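You operate a simulated robot arm through the tools that you are given. There is no shell and no other tool. Be economical: measure what you need, move in short steps, check, and stop when the job is done.

The job below is to be done with a simulated two-armed robot. You get a single attempt, and the scene is never put back.

TASK
Clamp the grab bar on the jig and polish its tarnish off.
Fine: stand the bar on both jig pads; shut both clamps before polishing and leave them shut; put the polishing pad back. What is to be rubbed or washed off counts as gone when no trace of it is left.

The check looks at the end state, three seconds after you hand in, the way a careful person would. Anything else that was tipped, shoved, dropped, spilled or broken makes it a failure.

THE ROBOT
Two 7-joint arms with two-finger parallel grippers on one trunk, on a base that drives. Base frame: it is fixed to the floor where the robot stands at the start and does not move with it; the origin is under the middle of the robot, x ahead of it, y to its left, z up. Units: mm, rad, N and s.
The left shoulder is at the start at [70, 134, 1276], the right one opposite. With the tool pointing down near the work surface each hand reaches from about 100 to 640 mm from the robot's upright axis, wherever it stands, measured 20 degrees to its own side. Places, roughly: pads of the bar jig [500, -600, 900]; polishing pad (7x5x5 cm) [600, -300, 900]; red bar clamp [600, -900, 1000]; yellow bar clamp [600, -400, 1000]. Payload 1.57 kg a hand.
The tool frame of a hand sits at the grasp point between the pads (the TCP): z along the fingers, y along the line on which they close. The tips reach 30 mm beyond it. Largest opening 80 mm; finger width 17, thickness 12; the body of the gripper, 40 by 82 mm, starts 80 mm behind the TCP.
Orientation is that of the tool frame in the base frame, as [roll, pitch, yaw] about the fixed x, y, z axes, in that order (R = Rz(yaw) Ry(pitch) Rx(roll)). With the fingers straight down and closing along the base's y, the tool's x points along the base's -x, its y along +y and its z along -z.

THE INTERFACE
- The arms move only by the tool move_arm. It takes "left_deltas", "right_deltas" or both (then of equal length, played together; a hand with none holds still); each is text: rows parted by semicolons, each of 7 numbers parted by spaces: the turn, a rotation vector about the tool's x, y, z in units of 45 degrees (1.0 is 45 degrees), then the shift along the tool's x, y, z in units of 400 mm (1.0 is 400 mm), then the gripper command, from -1 (fully open) to 1 (shut), values between in proportion. In form: ax ay az x y z hand; .... A call has 1 to 10 rows; each row is the pose to reach, as a shift and turn from the pose commanded when the call began, along the tool's axes at that moment. A call with a number of a shift or a turn outside -1 to 1 is refused whole. Rows are played at 5 a second. More than 50 mm and 0.15 rad between two rows, or a gripper value outside its range, and nothing of the call is played. A pose out of reach is approached as far as the arm can. The call stops where the force on the tool passes 90 N (or 10 N more than at its start, if that is more) or the arm is blocked; 0.2 s more then pass. The fingers move at their own pace (about 153 mm/s each) and stop on an object; they squeeze with about 38 N. The grip force told is the motor's: it shows also when the fingers shut on nothing. Time passes only in rows, and 0.2 s behind the last, so rows that repeat a pose let the fingers close. The reply holds the time, the measured pose of the TCP, the force on the tool along the base axes, the opening and the grip force, in the units named above and with some noise, with the torque about the TCP (base axes, N m) and any sound that the robot's microphone picked up, and new pictures: "pictures" is both (left out), scene, wrist or none (wrist: the cameras of the hands that moved).
- Cameras (640 x 400 px; columns grow to the right, rows downward): "scene" is now at [132.2, -47.1, 1477.1]; the picture's right is [-0.50, -0.86, 0.00], its down [-0.61, 0.36, -0.71] and it looks along [0.61, -0.36, -0.71] (base axes); focal length 250 px, centre (320, 200). "left" rides on the left gripper at [72, 7, -122] in its tool frame; the picture's right is [-0.09, 1.00, 0.00], its down [-0.84, -0.08, -0.54] and it looks along [-0.54, -0.05, 0.84] (tool axes); focal length 238 px, centre (320, 200). "right" rides on the right gripper at [72, -7, -122] in its tool frame; the picture's right is [0.09, 1.00, 0.00], its down [-0.84, 0.08, -0.54] and it looks along [-0.54, 0.05, 0.84] (tool axes); focal length 238 px, centre (320, 200). There is no depth. A picture from a camera that has moved, and an enlarged one, comes with that camera's place and axes in the base frame and with its lens. The place of the scene camera against the robot may be out by one fixed shift of up to 25 mm in any direction.
- lift_body(by): slides the trunk up (or, below 0, down) by that many mm; the arms and the scene camera ride with it, the base frame stays. It gives what a move gives, with no picture.
- steer(legs): drives the robot by 1 to 6 legs, each [ahead, left, turn to the left] in mm, mm and rad, along the robot's own axes; the way and the turn of a leg run together, so that a leg with both is an arc; at most 1500 mm and 3.142 rad a leg. The arms and the cameras ride along, it lands a little off, and it stops where it bumps. It gives what a move gives, and a new picture of the scene camera.
- aim_head(pan, tilt): turns the head with the scene camera to pan (to the left, within 1.501 rad either way) and tilt (down, from -0.506 to 1.204), counted from straight ahead of the robot. It gives what a move gives, and a new picture of the scene camera.
- close_up(camera, box): a new picture of the part [left, top, right, bottom] of that camera's present view, enlarged. It takes no simulated time.
- sign_off(): hands the job in; it is judged then, once.

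Go step by step. Nothing tells you exact positions but the pictures and the camera data: compare them with the known pose of the tool, close in by small moves and look again before you grip or let go. The budget is 120 turns and 260 pictures, counting those below and the enlarged ones. Unless the task says otherwise, let go and move clear before handing in, and close with one line.

The tools are called after "Request:" as a command line: name --argument value ..., lists and objects as JSON in quotes. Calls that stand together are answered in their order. move_arm: Moves the arms, as the interface text tells. Its arguments: {"type":"object","properties":{"left_deltas":{"type":"string"},"right_deltas":{"type":"string"},"pictures":{"type":"string","enum":["both","scene","wrist","none"]}},"required":[]} The other tools are called the same way: lift_body (by) slides the trunk up or down; steer (legs) drives the base; aim_head (pan, tilt) turns the head that bears the scene camera; close_up (camera, box) takes an enlarged picture of a part of a camera's view; sign_off () hands the job in.

At the start:

```text
clock: 0.0
left_position: [330.3, 6.6, 1331.7]
left_tcp_rot: [-3.139, 0.001, -3.139]
left_contact_force: [-0.6, -0.9, 0.1]
left_moment: [0.01, 0.01, 0.03]
left_opening: 79.9
left_grasp_force: 0.0
right_position: [365.5, -397.3, 1273.2]
right_tcp_rot: [-3.141, 0.0, 3.141]
right_contact_force: [-0.1, -0.3, -1.5]
right_moment: [-0.01, 0.0, -0.01]
right_opening: 80.3
right_grasp_force: 0.2
trunk travel left (down, up): [-850.0, 90.0]
robot x, y, heading: [-2.9, -0.1, -0.001]
head pan, tilt: [-0.527, 0.785]
```

scene: 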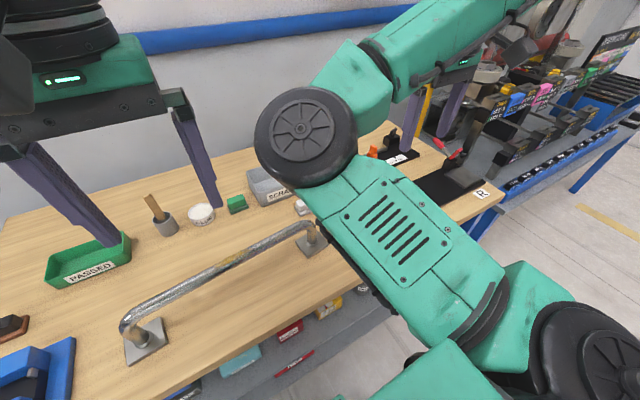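
right: 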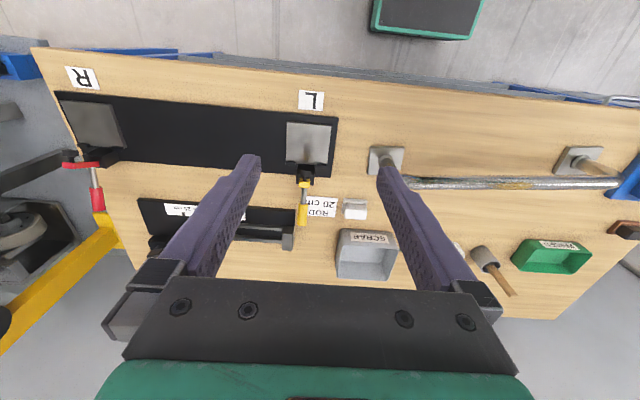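
left: 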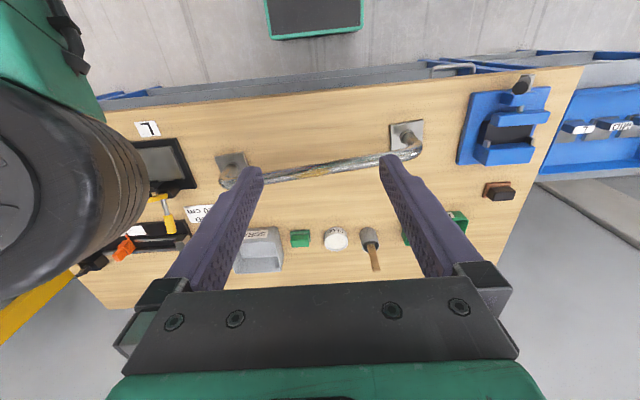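

The bar stands on the bench left of the jig, with its feet near [500,-233] and [460,219]. The jig pads are near [470,-855] and [468,-414]. I'll enlarge a few parts of the views before moving.

Request:
close_up --camera "right" --box '[30, 40, 350, 260]'

Request:
close_up --camera "right" --box '[280, 120, 480, 290]'

Request:
close_up --camera "left" --box '[100, 100, 480, 290]'

Request:
close_up --camera "scene" --box '[100, 180, 380, 380]'

```text
1.82 times, centred on (190, 150) of right
camera zoom: at [293.0, -404.0, 1394.8], right [-0.09, 1.0, 0.0], down [0.84, 0.08, 0.54], along [0.54, 0.05, -0.84], focal length 433 px, centre (556, 291)
```

zoom: 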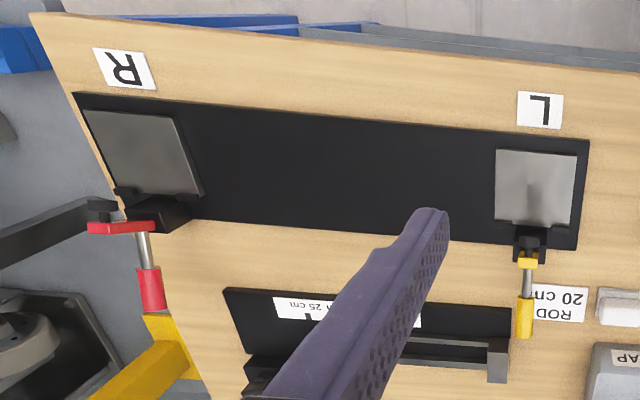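

```text
2.35 times, centred on (380, 205) of right
camera zoom: at [293.0, -404.0, 1394.8], right [-0.09, 1.0, 0.0], down [0.84, 0.08, 0.54], along [0.54, 0.05, -0.84], focal length 561 px, centre (179, 188)
```

zoom: 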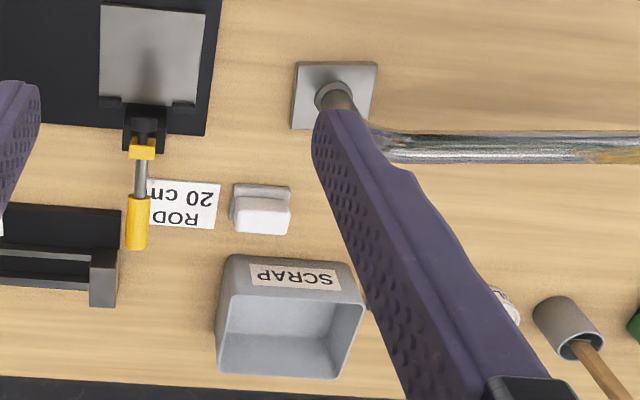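

```text
1.68 times, centred on (290, 195) of left
camera zoom: at [257.9, 13.6, 1452.1], right [0.09, 1.0, 0.0], down [0.84, -0.08, 0.54], along [0.54, -0.05, -0.84], focal length 401 px, centre (370, 208)
```

zoom: 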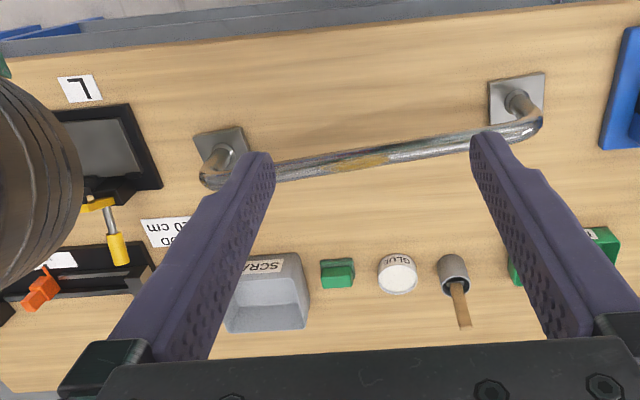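

```text
2.00 times, centred on (240, 280) of scene
camera zoom: at [132.2, -47.1, 1477.1], right [-0.5, -0.86, 0.0], down [-0.61, 0.36, -0.71], along [0.61, -0.36, -0.71], focal length 501 px, centre (480, 40)
```

zoom: 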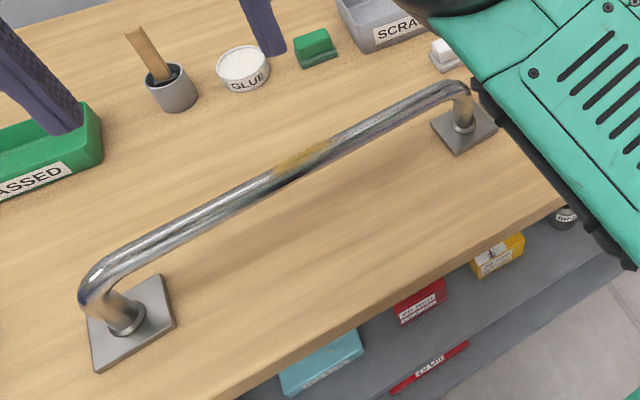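

The white block near [620,-284] looks like the polishing pad, since the green pad lies elsewhere at about [746,-94]. I'll drive to the right to look at the jig and clamps.

Request:
steer --legs '[[0, -620, 0]]'

```text
clock: 3.5
left_position: [327.7, -621.1, 1330.6]
left_tcp_rot: [-3.139, 0.0, 3.135]
left_contact_force: [-0.6, -0.3, -0.3]
left_moment: [-0.02, 0.01, 0.01]
left_opening: 80.2
left_grasp_force: 0.0
right_position: [359.1, -1025.6, 1272.6]
right_tcp_rot: [-3.14, 0.001, 3.132]
right_contact_force: [-0.3, 0.4, -0.2]
right_moment: [-0.01, -0.01, 0.01]
right_opening: 80.1
right_grasp_force: 0.0
trunk travel left (down, up): [-850.0, 90.0]
robot x, y, heading: [-2.2, -627.9, -0.005]
head pan, tilt: [-0.527, 0.785]
camera scene: at [128.8, -672.9, 1477.1], right [-0.51, -0.86, 0.0], down [-0.61, 0.36, -0.71], along [0.61, -0.36, -0.71], focal length 250 px, centre (320, 200)
```

scene: 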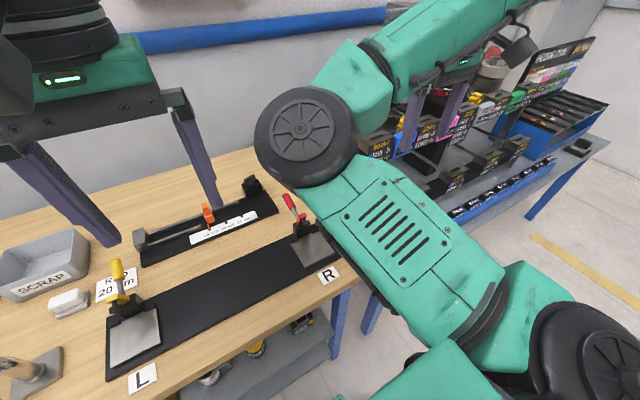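

Request:
close_up --camera "scene" --box '[40, 240, 200, 390]'

Request:
close_up --camera "scene" --box '[230, 170, 360, 290]'

Request:
close_up --camera "left" --box '[0, 0, 640, 400]'

Request:
close_up --camera "right" --box '[0, 0, 640, 400]'

```text
2.67 times, centred on (120, 315) of scene
camera zoom: at [128.8, -672.9, 1477.1], right [-0.51, -0.86, 0.0], down [-0.61, 0.36, -0.71], along [0.61, -0.36, -0.71], focal length 668 px, centre (853, -107)
```

zoom: 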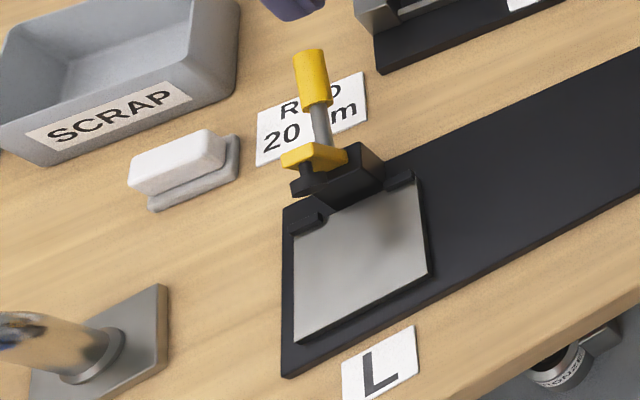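

```text
3.33 times, centred on (295, 230) of scene
camera zoom: at [128.8, -672.9, 1477.1], right [-0.51, -0.86, 0.0], down [-0.61, 0.36, -0.71], along [0.61, -0.36, -0.71], focal length 834 px, centre (403, 100)
```

zoom: 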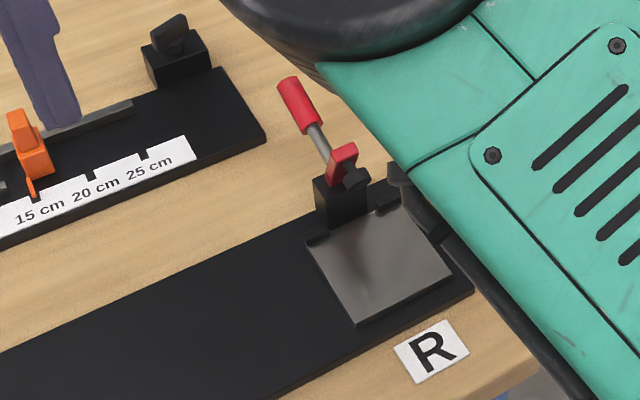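

```text
1.00 times, centred on (320, 200) of left
camera zoom: at [255.1, -613.4, 1452.1], right [0.1, 0.99, 0.0], down [0.84, -0.08, 0.54], along [0.54, -0.06, -0.84], focal length 238 px, centre (320, 200)
```

zoom: 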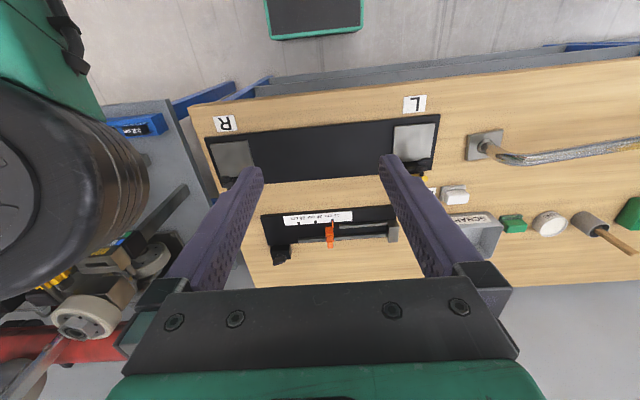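

```text
1.00 times, centred on (320, 200) of right
camera zoom: at [286.4, -1031.3, 1395.3], right [-0.08, 1.0, 0.0], down [0.84, 0.07, 0.54], along [0.54, 0.04, -0.84], focal length 238 px, centre (320, 200)
```

zoom: 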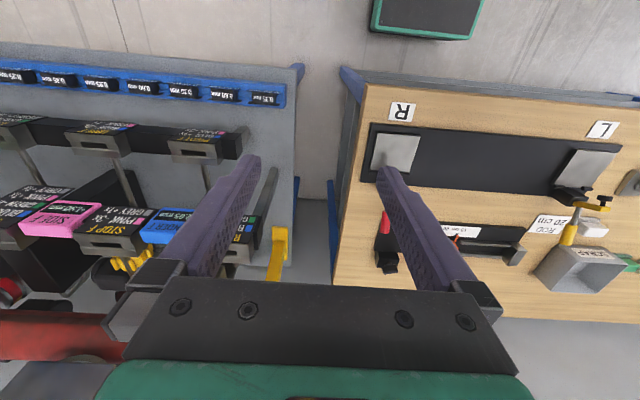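

The jig has a toggle clamp behind each pad, with both handles up and open. I'll drive back in front of the bar, turned to match its yaw of about 0.08, so both hands can grip it evenly.

Request:
steer --legs '[[7, 576, 0], [0, 0, 0.085]]'

Request:
aim_head --pan 0 --tilt 0.9

```text
clock: 7.3
left_position: [335.0, -21.4, 1332.7]
left_tcp_rot: [3.141, 0.003, -3.052]
left_contact_force: [-0.5, 0.0, 0.3]
left_moment: [0.05, 0.01, 0.01]
left_opening: 80.1
left_grasp_force: 0.1
right_position: [404.9, -421.6, 1273.1]
right_tcp_rot: [3.139, -0.001, -3.056]
right_contact_force: [-0.1, -1.1, -0.2]
right_moment: [0.06, 0.02, -0.02]
right_opening: 80.2
right_grasp_force: 0.1
trunk travel left (down, up): [-850.0, 90.0]
robot x, y, heading: [9.6, -53.7, 0.086]
head pan, tilt: [-0.527, 0.785]
camera scene: at [141.4, -94.7, 1477.0], right [-0.43, -0.9, 0.0], down [-0.64, 0.3, -0.71], along [0.64, -0.3, -0.71], focal length 250 px, centre (320, 200)
```

scene: 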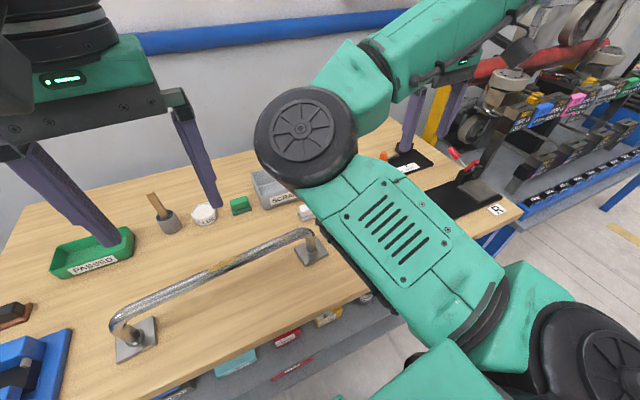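

```text
clock: 8.2
left_position: [335.3, -18.2, 1331.9]
left_tcp_rot: [-3.14, 0.0, -3.055]
left_contact_force: [0.0, -1.2, -0.2]
left_moment: [-0.07, -0.01, 0.01]
left_opening: 79.8
left_grasp_force: 0.0
right_position: [404.8, -418.9, 1273.8]
right_tcp_rot: [3.14, -0.001, -3.057]
right_contact_force: [0.0, 0.0, 0.3]
right_moment: [-0.02, 0.01, -0.02]
right_opening: 80.1
right_grasp_force: 0.1
trunk travel left (down, up): [-850.0, 90.0]
robot x, y, heading: [8.6, -54.4, 0.091]
head pan, tilt: [0.0, 0.901]
camera scene: at [143.5, -49.4, 1468.1], right [0.08, -1.0, 0.0], down [-0.78, -0.07, -0.62], along [0.62, 0.05, -0.78], focal length 250 px, centre (320, 200)
```

scene: 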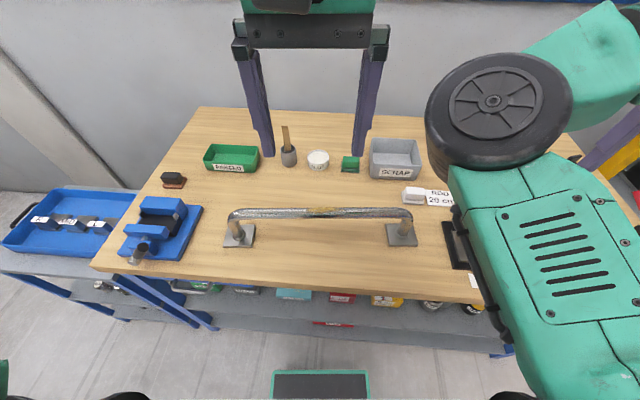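

The robot is now squared to the bar, whose feet I put near [464,197] and [508,-244]. Both hands move above the bar at ±130 mm from its centre, turning so that the fingers close across it.

Request:
move_arm --left_deltas "0 0 -0.1 -0.037 0.028 0.05 -1;0 0 -0.2 -0.074 0.057 0.1 -1;0 0 -0.3 -0.111 0.085 0.15 -1;0 0 -0.4 -0.148 0.114 0.2 -1;0 0 -0.5 -0.185 0.142 0.25 -1;0 0 -0.6 -0.222 0.17 0.3 -1;0 0 -0.7 -0.26 0.199 0.35 -1;0 0 -0.8 -0.297 0.227 0.4 -1;0 0 -0.9 -0.334 0.256 0.45 -1;0 0 -1 -0.371 0.284 0.5 -1" --right_deltas "0 0 0.1 -0.029 0.065 0.036 -1;0 0 0.2 -0.058 0.129 0.072 -1;0 0 0.3 -0.087 0.194 0.108 -1;0 0 0.4 -0.116 0.258 0.144 -1;0 0 0.5 -0.145 0.323 0.18 -1;0 0 0.6 -0.174 0.387 0.216 -1;0 0 0.7 -0.203 0.452 0.252 -1;0 0 0.8 -0.232 0.516 0.288 -1;0 0 0.9 -0.261 0.581 0.324 -1;0 0 1 -0.29 0.645 0.36 -1" --pictures "scene"

Request:
move_arm --left_deltas "0 0 -0.17 0 0 0 -1;0 0 -0.34 0 0 0 -1;0 0 -0.51 0 0 0 -1;0 0 -0.68 0 0 0 -1;0 0 -0.85 0 0 0 -1;0 0 -1 0 0 0 -1" --right_deltas "0 0 0.17 0 0 0 -1;0 0 0.34 0 0 0 -1;0 0 0.51 0 0 0 -1;0 0 0.68 0 0 0 -1;0 0 0.85 0 0 0 -1;0 0 1 0 0 0 -1"

```text
clock: 10.4
left_position: [474.1, 105.7, 1131.3]
left_tcp_rot: [3.141, 0.001, -2.27]
left_contact_force: [0.8, 0.0, 0.7]
left_moment: [0.02, 0.01, -0.03]
left_opening: 80.0
left_grasp_force: 0.0
right_position: [557.5, -284.5, 1123.9]
right_tcp_rot: [3.138, 0.0, 2.449]
right_contact_force: [-0.1, 0.1, 0.6]
right_moment: [-0.01, 0.0, -0.02]
right_opening: 79.8
right_grasp_force: 0.1
right hand out of reach, approached as far as the arm can: row 1, 2, 3, 4, 5, 6, 7, 8, 9, 10
trunk travel left (down, up): [-850.0, 90.0]
robot x, y, heading: [4.9, -52.5, 0.087]
head pan, tilt: [0.0, 0.901]
camera scene: at [143.7, -51.5, 1468.2], right [0.09, -1.0, 0.0], down [-0.78, -0.07, -0.62], along [0.62, 0.05, -0.78], focal length 250 px, centre (320, 200)
```

scene: 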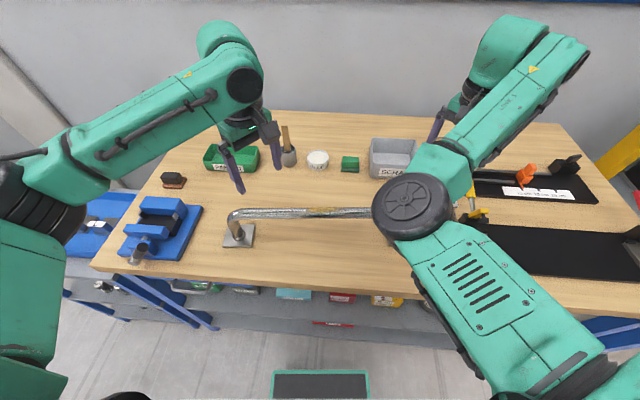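

```text
clock: 11.8
left_position: [473.0, 106.3, 1130.7]
left_tcp_rot: [-3.14, -0.003, -1.482]
left_contact_force: [0.2, -0.1, -0.3]
left_moment: [-0.01, -0.01, -0.02]
left_opening: 79.8
left_grasp_force: 0.1
right_position: [402.8, -407.9, 1198.3]
right_tcp_rot: [3.138, -0.003, 1.672]
right_contact_force: [-0.7, 0.2, 1.2]
right_moment: [0.01, -0.04, -0.01]
right_opening: 79.9
right_grasp_force: 0.0
right hand out of reach, approached as far as the arm can: row 1, 2, 3, 4, 5, 6
trunk travel left (down, up): [-850.0, 90.0]
robot x, y, heading: [6.7, -57.4, 0.087]
head pan, tilt: [0.0, 0.901]
camera scene: at [143.1, -49.8, 1468.1], right [0.09, -1.0, 0.0], down [-0.78, -0.07, -0.62], along [0.62, 0.05, -0.78], focal length 250 px, centre (320, 200)
camera right: at [388.2, -338.0, 1320.3], right [0.98, 0.19, 0.01], down [0.16, -0.83, 0.54], along [0.11, -0.53, -0.84], focal length 238 px, centre (320, 200)
camera left: at [472.3, 34.3, 1251.6], right [-1.0, 0.0, 0.0], down [0.0, 0.84, 0.54], along [0.0, 0.54, -0.84], focal length 238 px, centre (320, 200)
```

scene: 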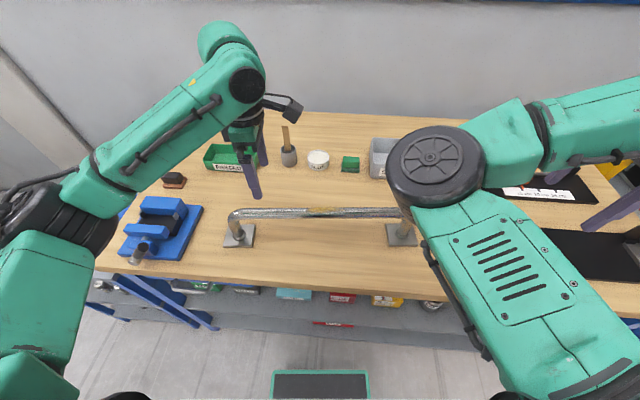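
right: 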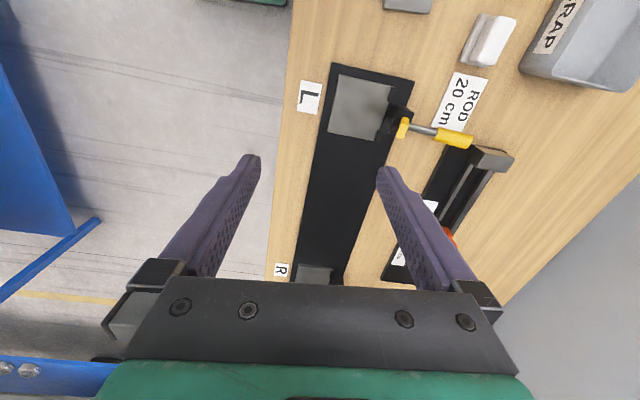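
left: 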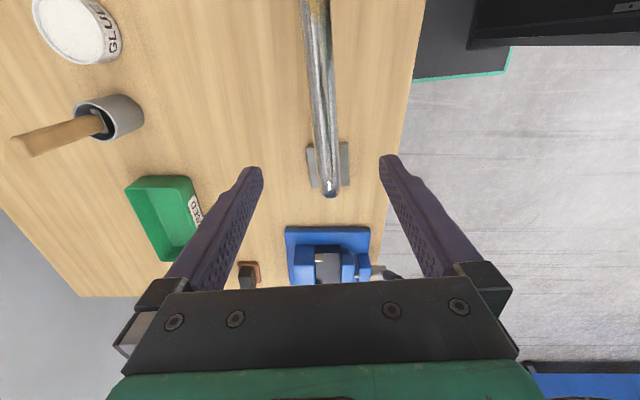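

The left hand hangs over the bar as planned. The right arm runs into a limit when turned this way, so I'll turn it back the other way.

Request:
move_arm --right_deltas "0 0 -0.17 0 0 0 -1;0 0 -0.34 0 0 0 -1;0 0 -0.51 0 0 0 -1;0 0 -0.68 0 0 0 -1;0 0 -0.85 0 0 0 -1;0 0 -1 0 0 0 -1" --pictures "none"

Request:
move_arm --right_deltas "0 0 -0.17 0 0 0 -1;0 0 -0.34 0 0 0 -1;0 0 -0.51 0 0 0 -1;0 0 -0.68 0 0 0 -1;0 0 -0.85 0 0 0 -1;0 0 -1 0 0 0 -1" --pictures "none"

```text
clock: 13.2
left_position: [473.7, 106.5, 1130.8]
left_tcp_rot: [-3.141, -0.001, -1.482]
left_contact_force: [-0.2, 1.1, 0.3]
left_moment: [-0.01, 0.0, -0.01]
left_opening: 79.9
left_grasp_force: 0.1
right_position: [400.8, -410.3, 1192.7]
right_tcp_rot: [3.141, -0.001, 2.444]
right_contact_force: [0.2, 0.2, 0.3]
right_moment: [0.01, -0.01, -0.01]
right_opening: 80.2
right_grasp_force: 0.1
trunk travel left (down, up): [-850.0, 90.0]
robot x, y, heading: [2.1, -54.1, 0.086]
head pan, tilt: [0.0, 0.901]
```

```text
clock: 14.6
left_position: [472.3, 106.4, 1130.7]
left_tcp_rot: [-3.14, -0.002, -1.486]
left_contact_force: [0.6, 0.4, 0.6]
left_moment: [-0.01, 0.01, -0.01]
left_opening: 80.0
left_grasp_force: 0.0
right_position: [400.5, -410.0, 1192.5]
right_tcp_rot: [-3.141, 0.001, -3.054]
right_contact_force: [0.5, -0.5, -0.2]
right_moment: [-0.03, -0.04, 0.04]
right_opening: 80.2
right_grasp_force: 0.0
trunk travel left (down, up): [-850.0, 90.0]
robot x, y, heading: [5.3, -55.7, 0.082]
head pan, tilt: [0.0, 0.901]
```

Turned back cleanly. Now I'll carry on in the opposite turning direction while moving over the bar.

Request:
move_arm --right_deltas "0 0 -0.1 -0.030 0.062 0.016 -1;0 0 -0.2 -0.060 0.124 0.031 -1;0 0 -0.3 -0.090 0.186 0.047 -1;0 0 -0.4 -0.120 0.248 0.062 -1;0 0 -0.5 -0.150 0.31 0.078 -1;0 0 -0.6 -0.180 0.373 0.094 -1;0 0 -0.7 -0.211 0.435 0.11 -1;0 0 -0.8 -0.241 0.497 0.125 -1;0 0 -0.9 -0.271 0.559 0.14 -1;0 0 -1 -0.301 0.621 0.156 -1" --pictures "none"

Request:
move_arm --right_deltas "0 0 -0.17 0 0 0 -1;0 0 -0.34 0 0 0 -1;0 0 -0.51 0 0 0 -1;0 0 -0.68 0 0 0 -1;0 0 -0.85 0 0 0 -1;0 0 -1 0 0 0 -1"

```text
clock: 16.8
left_position: [474.2, 106.8, 1131.0]
left_tcp_rot: [-3.142, -0.004, -1.484]
left_contact_force: [-0.7, -0.4, 0.3]
left_moment: [-0.03, 0.01, 0.01]
left_opening: 79.8
left_grasp_force: 0.0
right_position: [592.0, -151.6, 1108.7]
right_tcp_rot: [-3.141, -0.001, -2.272]
right_contact_force: [0.0, 0.4, 0.1]
right_moment: [-0.03, -0.02, 0.01]
right_opening: 80.2
right_grasp_force: 0.1
right hand out of reach, approached as far as the arm can: row 1, 2, 3, 4, 5, 6, 7, 8, 9, 10
trunk travel left (down, up): [-850.0, 90.0]
robot x, y, heading: [7.0, -55.7, 0.085]
head pan, tilt: [0.0, 0.901]
```

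```text
clock: 18.2
left_position: [473.9, 106.5, 1130.9]
left_tcp_rot: [3.14, -0.004, -1.483]
left_contact_force: [-0.3, -0.3, 0.5]
left_moment: [-0.03, 0.0, -0.03]
left_opening: 80.2
left_grasp_force: 0.0
right_position: [596.2, -155.6, 1109.5]
right_tcp_rot: [-3.141, 0.0, -1.485]
right_contact_force: [-0.1, 0.1, 0.4]
right_moment: [0.03, 0.0, 0.01]
right_opening: 79.7
right_grasp_force: 0.0
trunk travel left (down, up): [-850.0, 90.0]
robot x, y, heading: [8.1, -53.5, 0.088]
head pan, tilt: [0.0, 0.901]
camera scene: at [143.4, -50.1, 1468.1], right [0.09, -1.0, 0.0], down [-0.78, -0.07, -0.62], along [0.62, 0.05, -0.78], focal length 250 px, centre (320, 200)
camera right: at [608.2, -226.9, 1232.7], right [-0.98, -0.18, 0.0], down [-0.15, 0.83, 0.54], along [-0.1, 0.53, -0.84], focal length 238 px, centre (320, 200)
```

scene: 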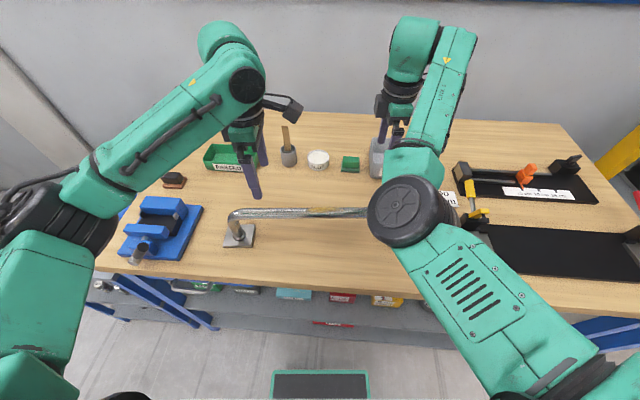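
right: 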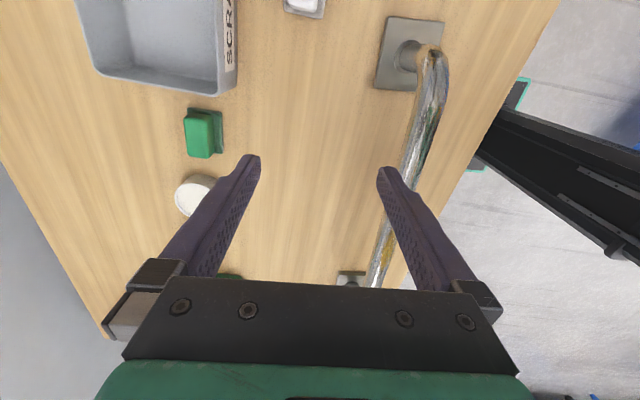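

The right hand is at [596,-156] and no longer reports a limit. I'll slide it toward the bar and see whether it gets there.

Request:
move_arm --right_deltas "0 0 0 -0.007 0.06 -0.025 -1;0 0 0 -0.014 0.12 -0.05 -1;0 0 0 -0.021 0.18 -0.05 -1;0 0 0 -0.028 0.24 -0.05 -1" --pictures "wrist"

```text
clock: 19.2
left_position: [472.7, 104.8, 1131.2]
left_tcp_rot: [3.141, -0.002, -1.483]
left_contact_force: [-0.6, 0.2, 0.1]
left_moment: [0.01, -0.01, 0.01]
left_opening: 80.2
left_grasp_force: 0.1
right_position: [590.7, -152.8, 1108.7]
right_tcp_rot: [-3.141, 0.002, -1.484]
right_contact_force: [0.2, 0.1, -0.2]
right_moment: [0.0, 0.02, 0.01]
right_opening: 80.0
right_grasp_force: 0.0
right hand out of reach, approached as far as the arm can: row 1, 2, 3, 4
trunk travel left (down, up): [-850.0, 90.0]
robot x, y, heading: [8.9, -53.8, 0.086]
head pan, tilt: [0.0, 0.901]
camera right: at [603.6, -225.1, 1231.2], right [-0.98, -0.18, 0.0], down [-0.15, 0.83, 0.54], along [-0.1, 0.53, -0.84], focal length 238 px, centre (320, 200)
```

right: 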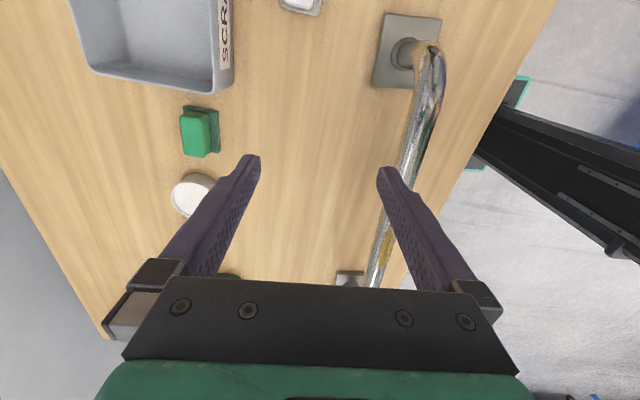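

The right arm cannot fold in that far, while the left arm works freely here. I'll park the right arm out to the side, high up, and use the left hand alone at the bar's middle.

Request:
move_arm --right_deltas "0 0 0.12 0.077 0.01 -0.05 -1;0 0 0.25 0.155 0.02 -0.1 -1;0 0 0.37 0.232 0.03 -0.15 -1;0 0 0.5 0.31 0.04 -0.2 -1;0 0 0.62 0.387 0.05 -0.25 -1;0 0 0.75 0.465 0.06 -0.3 -1;0 0 0.87 0.542 0.07 -0.35 -1;0 0 1 0.62 0.08 -0.4 -1" --pictures "none"

Request:
move_arm --right_deltas "0 0 0.17 0 0 0 -1;0 0 0.34 0 0 0 -1;0 0 0.51 0 0 0 -1;0 0 0.68 0 0 0 -1;0 0 0.85 0 0 0 -1;0 0 1 0 0 0 -1" --pictures "scene"

```text
clock: 21.0
left_position: [472.3, 103.9, 1130.4]
left_tcp_rot: [-3.14, -0.001, -1.485]
left_contact_force: [0.7, 0.5, -0.5]
left_moment: [-0.03, 0.01, -0.01]
left_opening: 80.0
left_grasp_force: 0.0
right_position: [569.6, -403.6, 1269.9]
right_tcp_rot: [-3.141, 0.005, -2.275]
right_contact_force: [-0.4, -0.6, 0.7]
right_moment: [0.02, 0.02, 0.02]
right_opening: 79.9
right_grasp_force: 0.0
right hand out of reach, approached as far as the arm can: row 1, 8
trunk travel left (down, up): [-850.0, 90.0]
robot x, y, heading: [6.5, -55.7, 0.084]
head pan, tilt: [0.0, 0.901]
```

```text
clock: 22.4
left_position: [472.2, 104.4, 1130.4]
left_tcp_rot: [-3.141, -0.004, -1.485]
left_contact_force: [-0.4, -0.5, 0.0]
left_moment: [-0.02, 0.01, 0.03]
left_opening: 79.9
left_grasp_force: 0.0
right_position: [571.9, -399.4, 1269.9]
right_tcp_rot: [-3.14, -0.001, -3.06]
right_contact_force: [-0.1, 0.0, 0.6]
right_moment: [-0.02, 0.0, -0.02]
right_opening: 79.8
right_grasp_force: 0.1
trunk travel left (down, up): [-850.0, 90.0]
robot x, y, heading: [9.4, -56.2, 0.085]
head pan, tilt: [0.0, 0.901]
camera scene: at [143.5, -49.8, 1468.1], right [0.09, -1.0, 0.0], down [-0.78, -0.07, -0.62], along [0.62, 0.05, -0.78], focal length 250 px, centre (320, 200)
```

scene: 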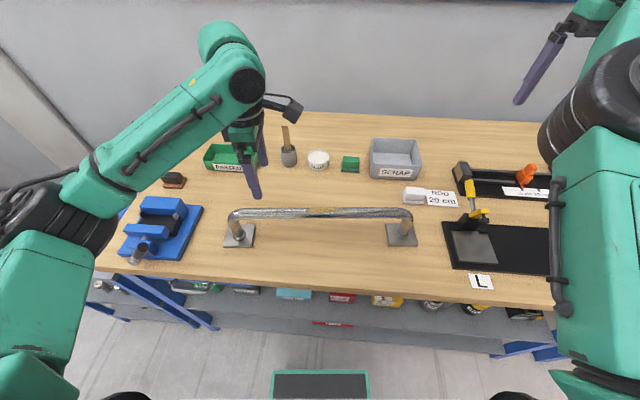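

The view is clear now. I'll move the left hand to the bar's middle, near [480,-16], and come down partway.

Request:
move_arm --left_deltas "0 0 0 0.1 0.003 0 -1;0 0 0 0.2 0.006 0 -1;0 0 0 0.3 0.008 0.06 -1;0 0 0 0.3 0.008 0.15 -1"

Request:
close_up --camera "scene" --box '[200, 180, 520, 300]'

```text
clock: 23.4
left_position: [479.2, -14.7, 1072.5]
left_tcp_rot: [3.141, -0.002, -1.484]
left_contact_force: [-0.1, 0.8, -0.5]
left_moment: [0.0, 0.0, 0.02]
left_opening: 80.1
left_grasp_force: 0.2
right_position: [572.6, -398.2, 1269.9]
right_tcp_rot: [-3.142, 0.0, -3.055]
right_contact_force: [0.9, 0.9, -0.2]
right_moment: [-0.01, 0.0, 0.0]
right_opening: 80.1
right_grasp_force: 0.1
trunk travel left (down, up): [-850.0, 90.0]
robot x, y, heading: [6.5, -51.2, 0.086]
head pan, tilt: [0.0, 0.901]
camera scene: at [144.1, -49.2, 1468.1], right [0.09, -1.0, 0.0], down [-0.78, -0.07, -0.62], along [0.62, 0.05, -0.78], focal length 250 px, centre (320, 200)
camera left: at [479.4, -86.8, 1193.8], right [-1.0, 0.01, 0.0], down [0.0, 0.84, 0.54], along [0.0, 0.54, -0.84], focal length 238 px, centre (320, 200)
```

scene: 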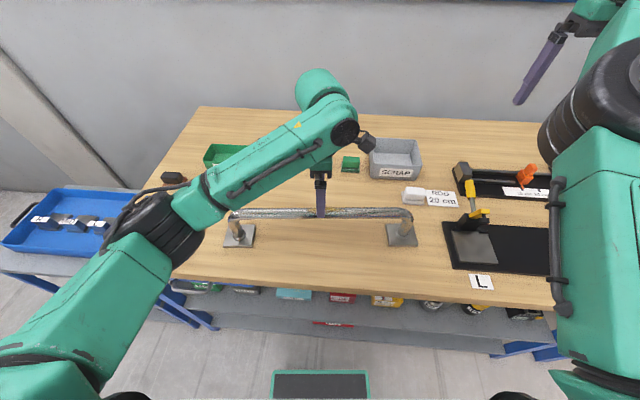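
left: 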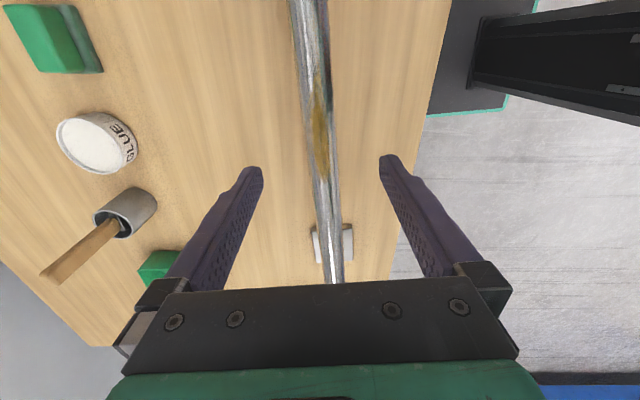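

```text
2.00 times, centred on (360, 240) of scene
camera zoom: at [144.1, -49.2, 1468.1], right [0.09, -1.0, 0.0], down [-0.78, -0.07, -0.62], along [0.62, 0.05, -0.78], focal length 501 px, centre (240, 120)
```

zoom: 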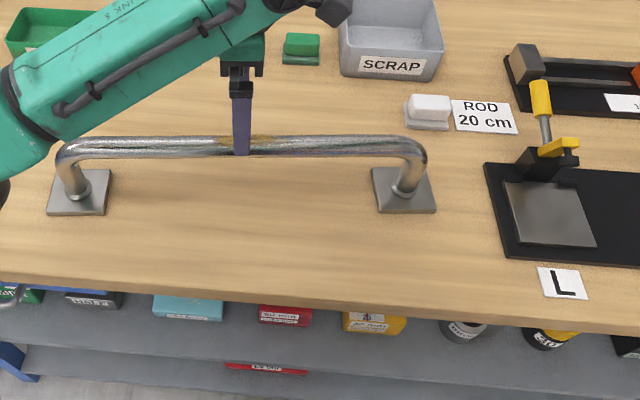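

The hand is centred over the bar, and the tarnish patch shows right at its middle. The bar axis is at about z 988, so I'll lower onto it and close.

Request:
move_arm --left_deltas "0 0 0 0 0 0.11 -1;0 0 0 0 0 0.215 -1;0 0 0 0 0 0.215 0;0 0 0 0 0 0.215 1;0 0 0 0 0 0.215 1;0 0 0 0 0 0.215 1"

```text
clock: 24.8
left_position: [478.8, -12.9, 985.9]
left_tcp_rot: [3.141, -0.001, -1.483]
left_contact_force: [-2.1, 0.6, 0.2]
left_moment: [-0.1, -0.23, 0.48]
left_opening: 27.8
left_grasp_force: 37.2
right_position: [570.2, -400.5, 1269.5]
right_tcp_rot: [3.141, 0.001, -3.056]
right_contact_force: [0.2, -0.7, 0.6]
right_moment: [0.01, 0.0, -0.01]
right_opening: 80.1
right_grasp_force: 0.0
trunk travel left (down, up): [-850.0, 90.0]
robot x, y, heading: [9.0, -52.3, 0.086]
head pan, tilt: [0.0, 0.901]
camera scene: at [143.6, -50.0, 1468.0], right [0.09, -1.0, 0.0], down [-0.78, -0.07, -0.62], along [0.62, 0.05, -0.78], focal length 250 px, centre (320, 200)
camera left: at [478.6, -84.7, 1107.6], right [-1.0, 0.01, 0.0], down [0.0, 0.84, 0.54], along [0.0, 0.54, -0.84], focal length 238 px, centre (320, 200)
```

scene: 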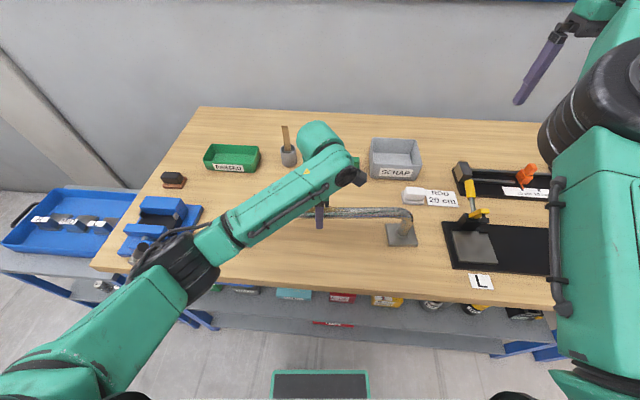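
left: 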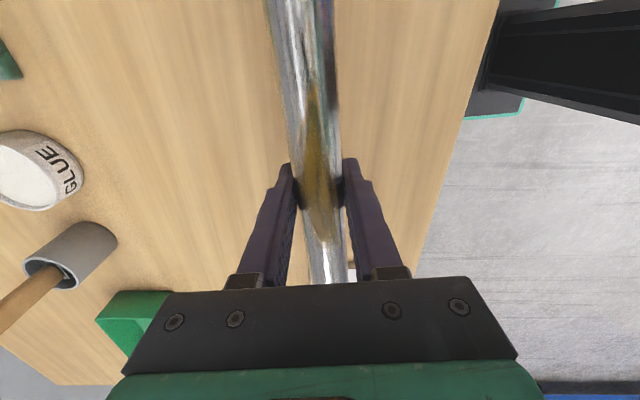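

It's gripped, with the bar about 28 mm across. I'll lift it 20 mm to read the weight and check the balance.

Request:
move_arm --left_deltas "0 0 0 0 0 -0.02 1;0 0 0 0 0 -0.05 1;0 0 0 0 0 -0.05 1"

```text
clock: 25.6
left_position: [480.8, -12.9, 1003.8]
left_tcp_rot: [3.137, -0.001, -1.483]
left_contact_force: [-1.1, -0.7, -16.4]
left_moment: [0.04, -0.01, -0.03]
left_opening: 27.7
left_grasp_force: 38.1
right_position: [573.1, -399.6, 1269.3]
right_tcp_rot: [-3.141, -0.002, -3.056]
right_contact_force: [0.0, -0.6, -0.7]
right_moment: [0.0, -0.02, -0.01]
right_opening: 79.9
right_grasp_force: 0.1
trunk travel left (down, up): [-850.0, 90.0]
robot x, y, heading: [5.5, -51.6, 0.084]
head pan, tilt: [0.0, 0.901]
camera scene: at [146.5, -49.7, 1467.8], right [0.09, -1.0, 0.0], down [-0.78, -0.07, -0.62], along [0.62, 0.05, -0.79], focal length 250 px, centre (320, 200)
camera left: at [480.6, -85.2, 1124.8], right [-1.0, 0.01, 0.0], down [0.01, 0.84, 0.54], along [0.0, 0.54, -0.84], focal length 238 px, centre (320, 200)
```

scene: 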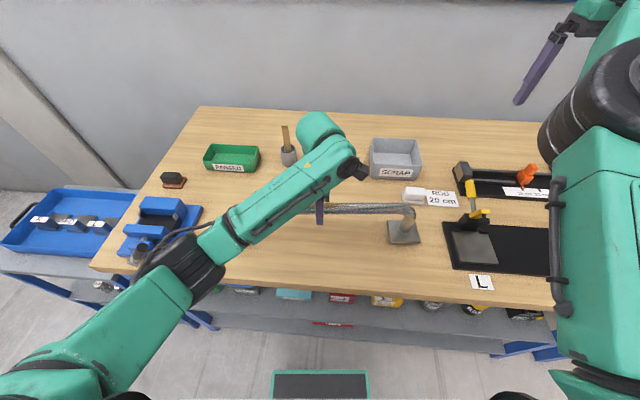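
left: 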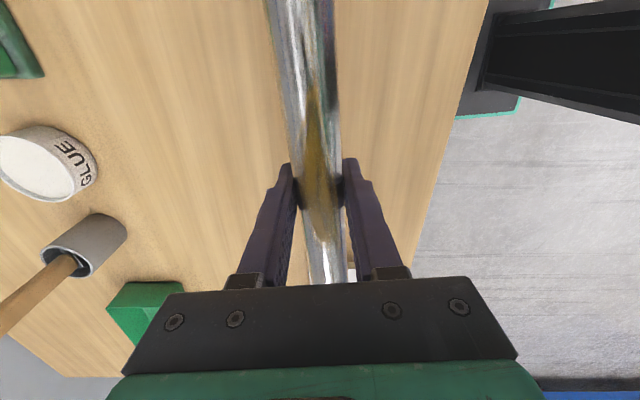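

It's balanced in the hand and weighs about 1.6 kg. I'll raise it well clear of the clamps.

Request:
move_arm --left_deltas "0 0 0 0 0 -0.05 1;0 0 0 0 0 -0.1 1;0 0 0 0 0 -0.15 1;0 0 0 0 0 -0.2 1;0 0 0 0 0 -0.2 1" --pictures "wrist"

Request:
lift_body --by 85

```text
clock: 26.8
left_position: [482.4, -13.5, 1085.6]
left_tcp_rot: [3.139, -0.002, -1.485]
left_contact_force: [0.5, -0.8, -16.7]
left_moment: [0.08, 0.04, 0.01]
left_opening: 27.9
left_grasp_force: 38.6
right_position: [573.5, -398.6, 1268.8]
right_tcp_rot: [3.141, -0.002, -3.056]
right_contact_force: [0.3, -1.0, 0.9]
right_moment: [0.0, -0.04, 0.02]
right_opening: 79.9
right_grasp_force: 0.0
trunk travel left (down, up): [-850.0, 90.0]
robot x, y, heading: [2.4, -58.3, 0.083]
head pan, tilt: [0.0, 0.901]
camera left: at [481.9, -85.7, 1205.7], right [-1.0, 0.01, 0.0], down [0.01, 0.84, 0.54], along [0.0, 0.54, -0.84], focal length 238 px, centre (320, 200)
```

left: 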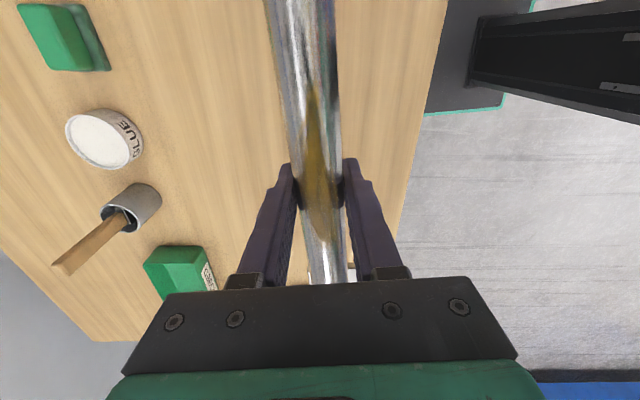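

```text
clock: 28.0
left_position: [483.6, -14.1, 1170.1]
left_tcp_rot: [3.14, -0.002, -1.484]
left_contact_force: [-0.5, 0.7, -15.8]
left_moment: [0.03, 0.0, -0.02]
left_opening: 27.7
left_grasp_force: 38.2
right_position: [573.4, -399.5, 1353.2]
right_tcp_rot: [-3.141, -0.003, -3.055]
right_contact_force: [0.7, -0.4, 0.8]
right_moment: [0.0, -0.02, 0.01]
right_opening: 80.1
right_grasp_force: 0.1
trunk travel left (down, up): [-935.0, 5.0]
robot x, y, heading: [8.3, -52.8, 0.088]
head pan, tilt: [0.0, 0.901]
```

The bar's feet are at about z 1065, clear of everything on the bench. I'll turn square to the jig and drive to it.

Request:
steer --legs '[[0, 0, -0.11], [0, -567, 0]]'

Request:
close_up --camera "left" --box '[0, 0, 640, 400]'

Request:
close_up --camera "right" --box '[0, 0, 640, 400]'

```text
clock: 31.9
left_position: [471.4, -637.0, 1169.4]
left_tcp_rot: [3.14, 0.0, -1.589]
left_contact_force: [-0.5, 0.4, -16.6]
left_moment: [0.06, -0.01, 0.01]
left_opening: 27.7
left_grasp_force: 38.3
right_position: [520.0, -1029.8, 1354.3]
right_tcp_rot: [-3.14, -0.002, 3.121]
right_contact_force: [-0.2, 0.1, -0.4]
right_moment: [-0.04, -0.01, 0.05]
right_opening: 80.1
right_grasp_force: 0.1
trunk travel left (down, up): [-935.0, 5.0]
robot x, y, heading: [-7.6, -628.8, -0.021]
head pan, tilt: [0.0, 0.901]
camera scene: at [134.1, -635.3, 1552.8], right [-0.02, -1.0, 0.0], down [-0.79, 0.02, -0.62], along [0.62, -0.01, -0.79], focal length 250 px, centre (320, 200)
```

scene: 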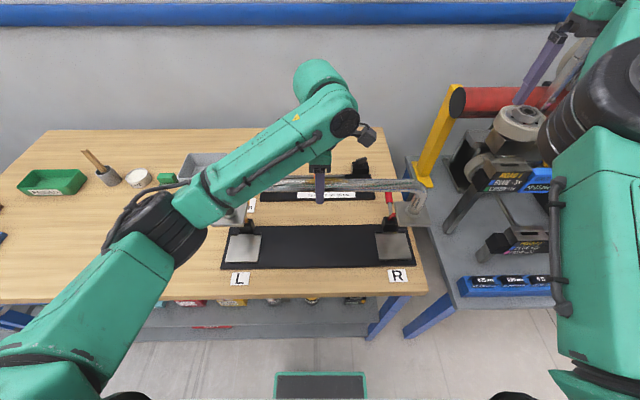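

```text
1.00 times, centred on (320, 200) of left
camera zoom: at [463.1, -708.0, 1290.6], right [-0.99, 0.11, 0.0], down [0.09, 0.84, 0.54], along [0.06, 0.54, -0.84], focal length 238 px, centre (320, 200)
```

zoom: 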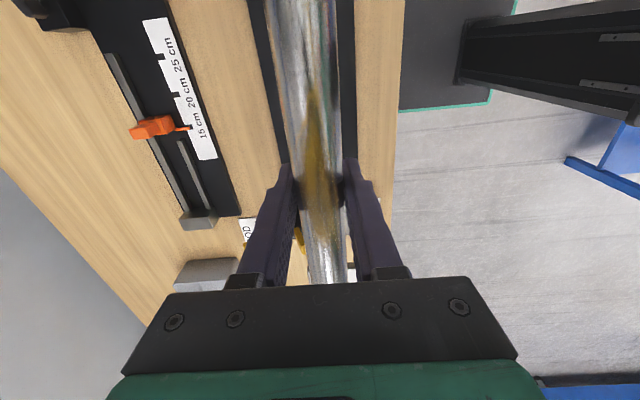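

```text
1.00 times, centred on (320, 200) of right
camera zoom: at [448.6, -1035.3, 1476.4], right [-0.07, 1.0, 0.0], down [0.84, 0.06, 0.54], along [0.54, 0.04, -0.84], focal length 238 px, centre (320, 200)
```

zoom: 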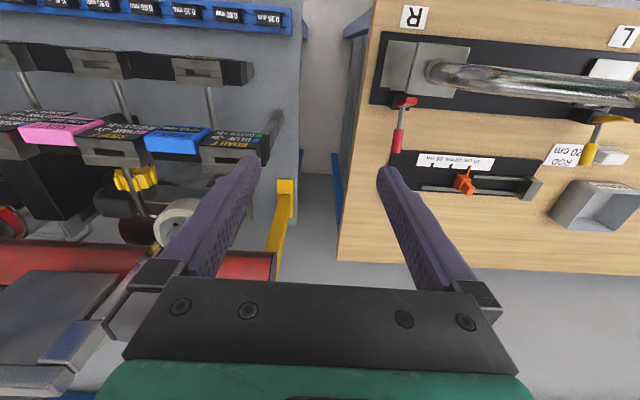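

The bar hangs over the jig now. I'll enlarge the views to measure the feet against the pads.

Request:
close_up --camera "scene" --box '[210, 160, 450, 290]'

Request:
close_up --camera "right" --box '[360, 0, 640, 180]'

Request:
aim_head --pan -0.3 --tilt 0.9

```text
2.67 times, centred on (330, 225) of scene
camera zoom: at [134.1, -635.3, 1552.8], right [-0.02, -1.0, 0.0], down [-0.79, 0.02, -0.62], along [0.62, -0.01, -0.79], focal length 668 px, centre (293, 133)
```

zoom: 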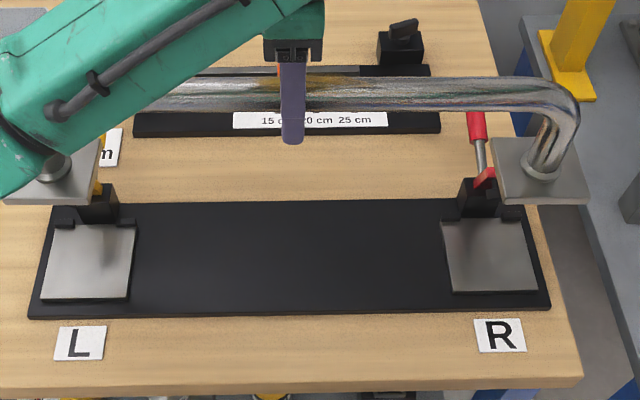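

```text
2.22 times, centred on (500, 90) of right
camera zoom: at [448.6, -1035.3, 1476.4], right [-0.07, 1.0, 0.0], down [0.84, 0.06, 0.54], along [0.54, 0.04, -0.84], focal length 530 px, centre (-80, 444)
```

zoom: 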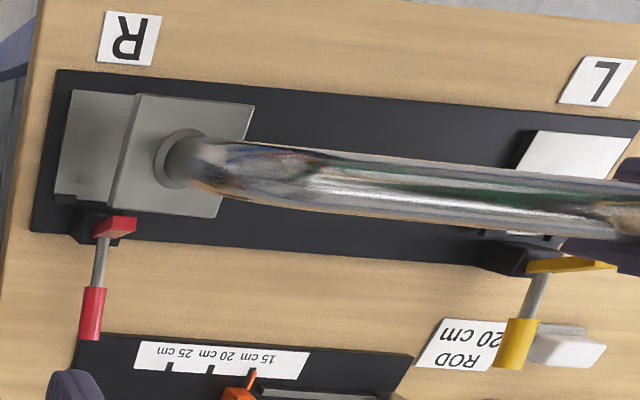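

```text
clock: 32.7
left_position: [471.1, -637.8, 1169.6]
left_tcp_rot: [3.139, 0.0, -1.59]
left_contact_force: [0.6, -0.7, -16.7]
left_moment: [0.0, -0.02, 0.01]
left_opening: 27.9
left_grasp_force: 38.3
right_position: [520.7, -1032.4, 1353.5]
right_tcp_rot: [3.142, -0.002, 3.119]
right_contact_force: [0.2, 0.5, 0.3]
right_moment: [0.01, 0.03, 0.01]
right_opening: 80.1
right_grasp_force: 0.0
trunk travel left (down, up): [-935.0, 5.0]
robot x, y, heading: [-8.5, -631.4, -0.021]
head pan, tilt: [-0.3, 0.901]
camera scene: at [130.2, -660.2, 1552.8], right [-0.32, -0.95, 0.0], down [-0.75, 0.25, -0.62], along [0.59, -0.2, -0.79], focal length 250 px, centre (320, 200)
```

scene: 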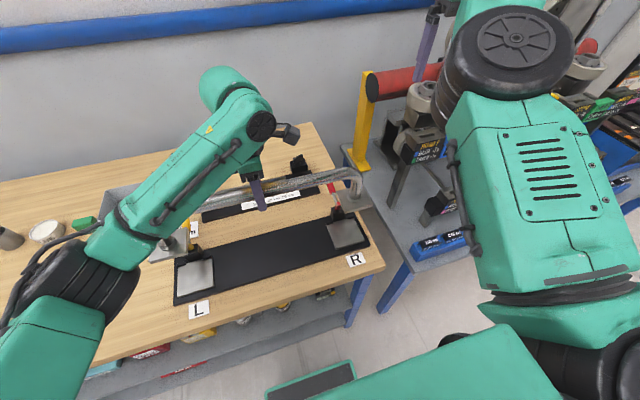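

The bar is close to being right above the pads. It needs about +3 mm in x, +7 mm in y and +0.015 rad, then I'll lower it with the trunk first.

Request:
move_arm --left_deltas "0 0 -0.01 -0.009 -0.004 0 1;0 0 -0.019 -0.0175 -0.007 0 1;0 0 -0.019 -0.0175 -0.007 0 1" --pictures "none"

Request:
lift_body --by -85

Request:
aim_head --pan 0 --tilt 0.9

Request:
close_up --camera "scene" --box '[210, 160, 450, 310]'

Request:
close_up --camera "right" --box '[360, 0, 640, 180]'

```text
clock: 33.5
left_position: [473.6, -630.9, 1169.3]
left_tcp_rot: [3.139, 0.001, -1.574]
left_contact_force: [-0.2, 0.3, -15.4]
left_moment: [0.02, 0.01, 0.01]
left_opening: 27.6
left_grasp_force: 37.7
right_position: [520.2, -1033.0, 1352.7]
right_tcp_rot: [-3.141, -0.002, 3.122]
right_contact_force: [0.8, -0.1, 0.2]
right_moment: [-0.01, 0.01, 0.01]
right_opening: 80.0
right_grasp_force: 0.1
trunk travel left (down, up): [-935.0, 5.0]
robot x, y, heading: [-5.9, -630.2, -0.018]
head pan, tilt: [-0.3, 0.901]
```

```text
clock: 34.7
left_position: [470.6, -630.8, 1085.3]
left_tcp_rot: [-3.14, -0.004, -1.576]
left_contact_force: [-3.3, -1.5, -5.5]
left_moment: [-0.1, 0.04, 0.04]
left_opening: 27.8
left_grasp_force: 38.1
right_position: [518.6, -1031.2, 1269.9]
right_tcp_rot: [-3.14, 0.0, 3.12]
right_contact_force: [0.2, -0.2, -0.7]
right_moment: [-0.02, 0.01, -0.01]
right_opening: 80.0
right_grasp_force: 0.0
trunk travel left (down, up): [-850.0, 90.0]
robot x, y, heading: [-3.7, -629.0, -0.022]
head pan, tilt: [-0.3, 0.901]
```

```text
clock: 35.5
left_position: [472.4, -630.5, 1084.2]
left_tcp_rot: [3.14, 0.0, -1.577]
left_contact_force: [-2.7, -0.8, -10.1]
left_moment: [-0.43, 0.14, -0.19]
left_opening: 27.5
left_grasp_force: 37.9
right_position: [518.0, -1031.6, 1269.5]
right_tcp_rot: [3.141, 0.001, 3.121]
right_contact_force: [0.2, -0.6, 0.0]
right_moment: [0.0, -0.02, 0.0]
right_opening: 80.0
right_grasp_force: 0.0
trunk travel left (down, up): [-850.0, 90.0]
robot x, y, heading: [-7.8, -630.6, -0.021]
head pan, tilt: [0.0, 0.901]
camera scene: at [131.6, -638.0, 1468.0], right [-0.02, -1.0, 0.0], down [-0.78, 0.02, -0.62], along [0.62, -0.01, -0.78], focal length 250 px, centre (320, 200)
```

scene: 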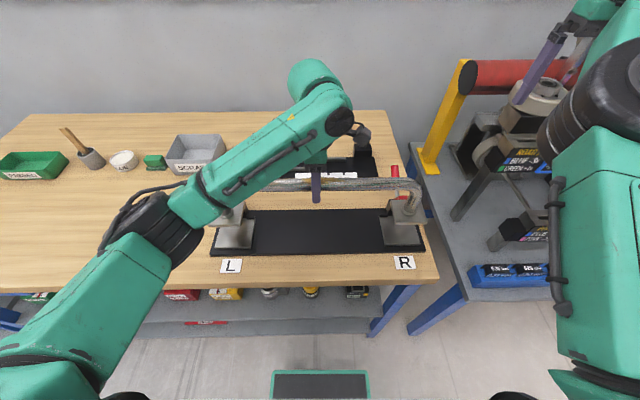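

```text
2.67 times, centred on (330, 235) of scene
camera zoom: at [131.6, -638.0, 1468.0], right [-0.02, -1.0, 0.0], down [-0.78, 0.02, -0.62], along [0.62, -0.01, -0.78], focal length 668 px, centre (293, 107)
```

zoom: 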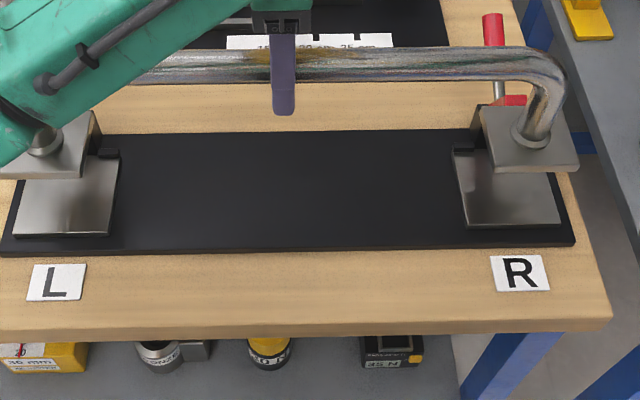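

```text
2.22 times, centred on (500, 90) of right
camera zoom: at [446.3, -1037.8, 1391.4], right [-0.07, 1.0, 0.0], down [0.84, 0.06, 0.54], along [0.54, 0.04, -0.84], focal length 530 px, centre (-80, 444)
```

zoom: 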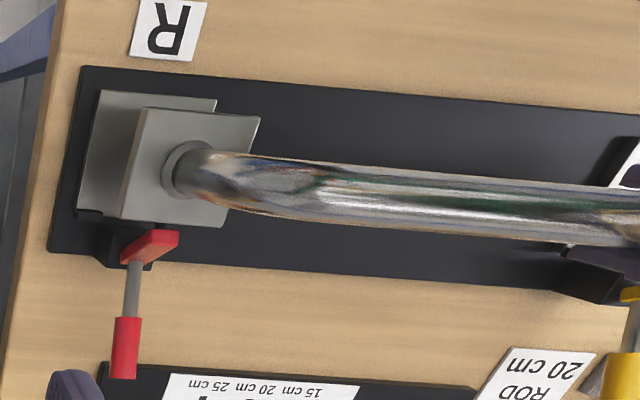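

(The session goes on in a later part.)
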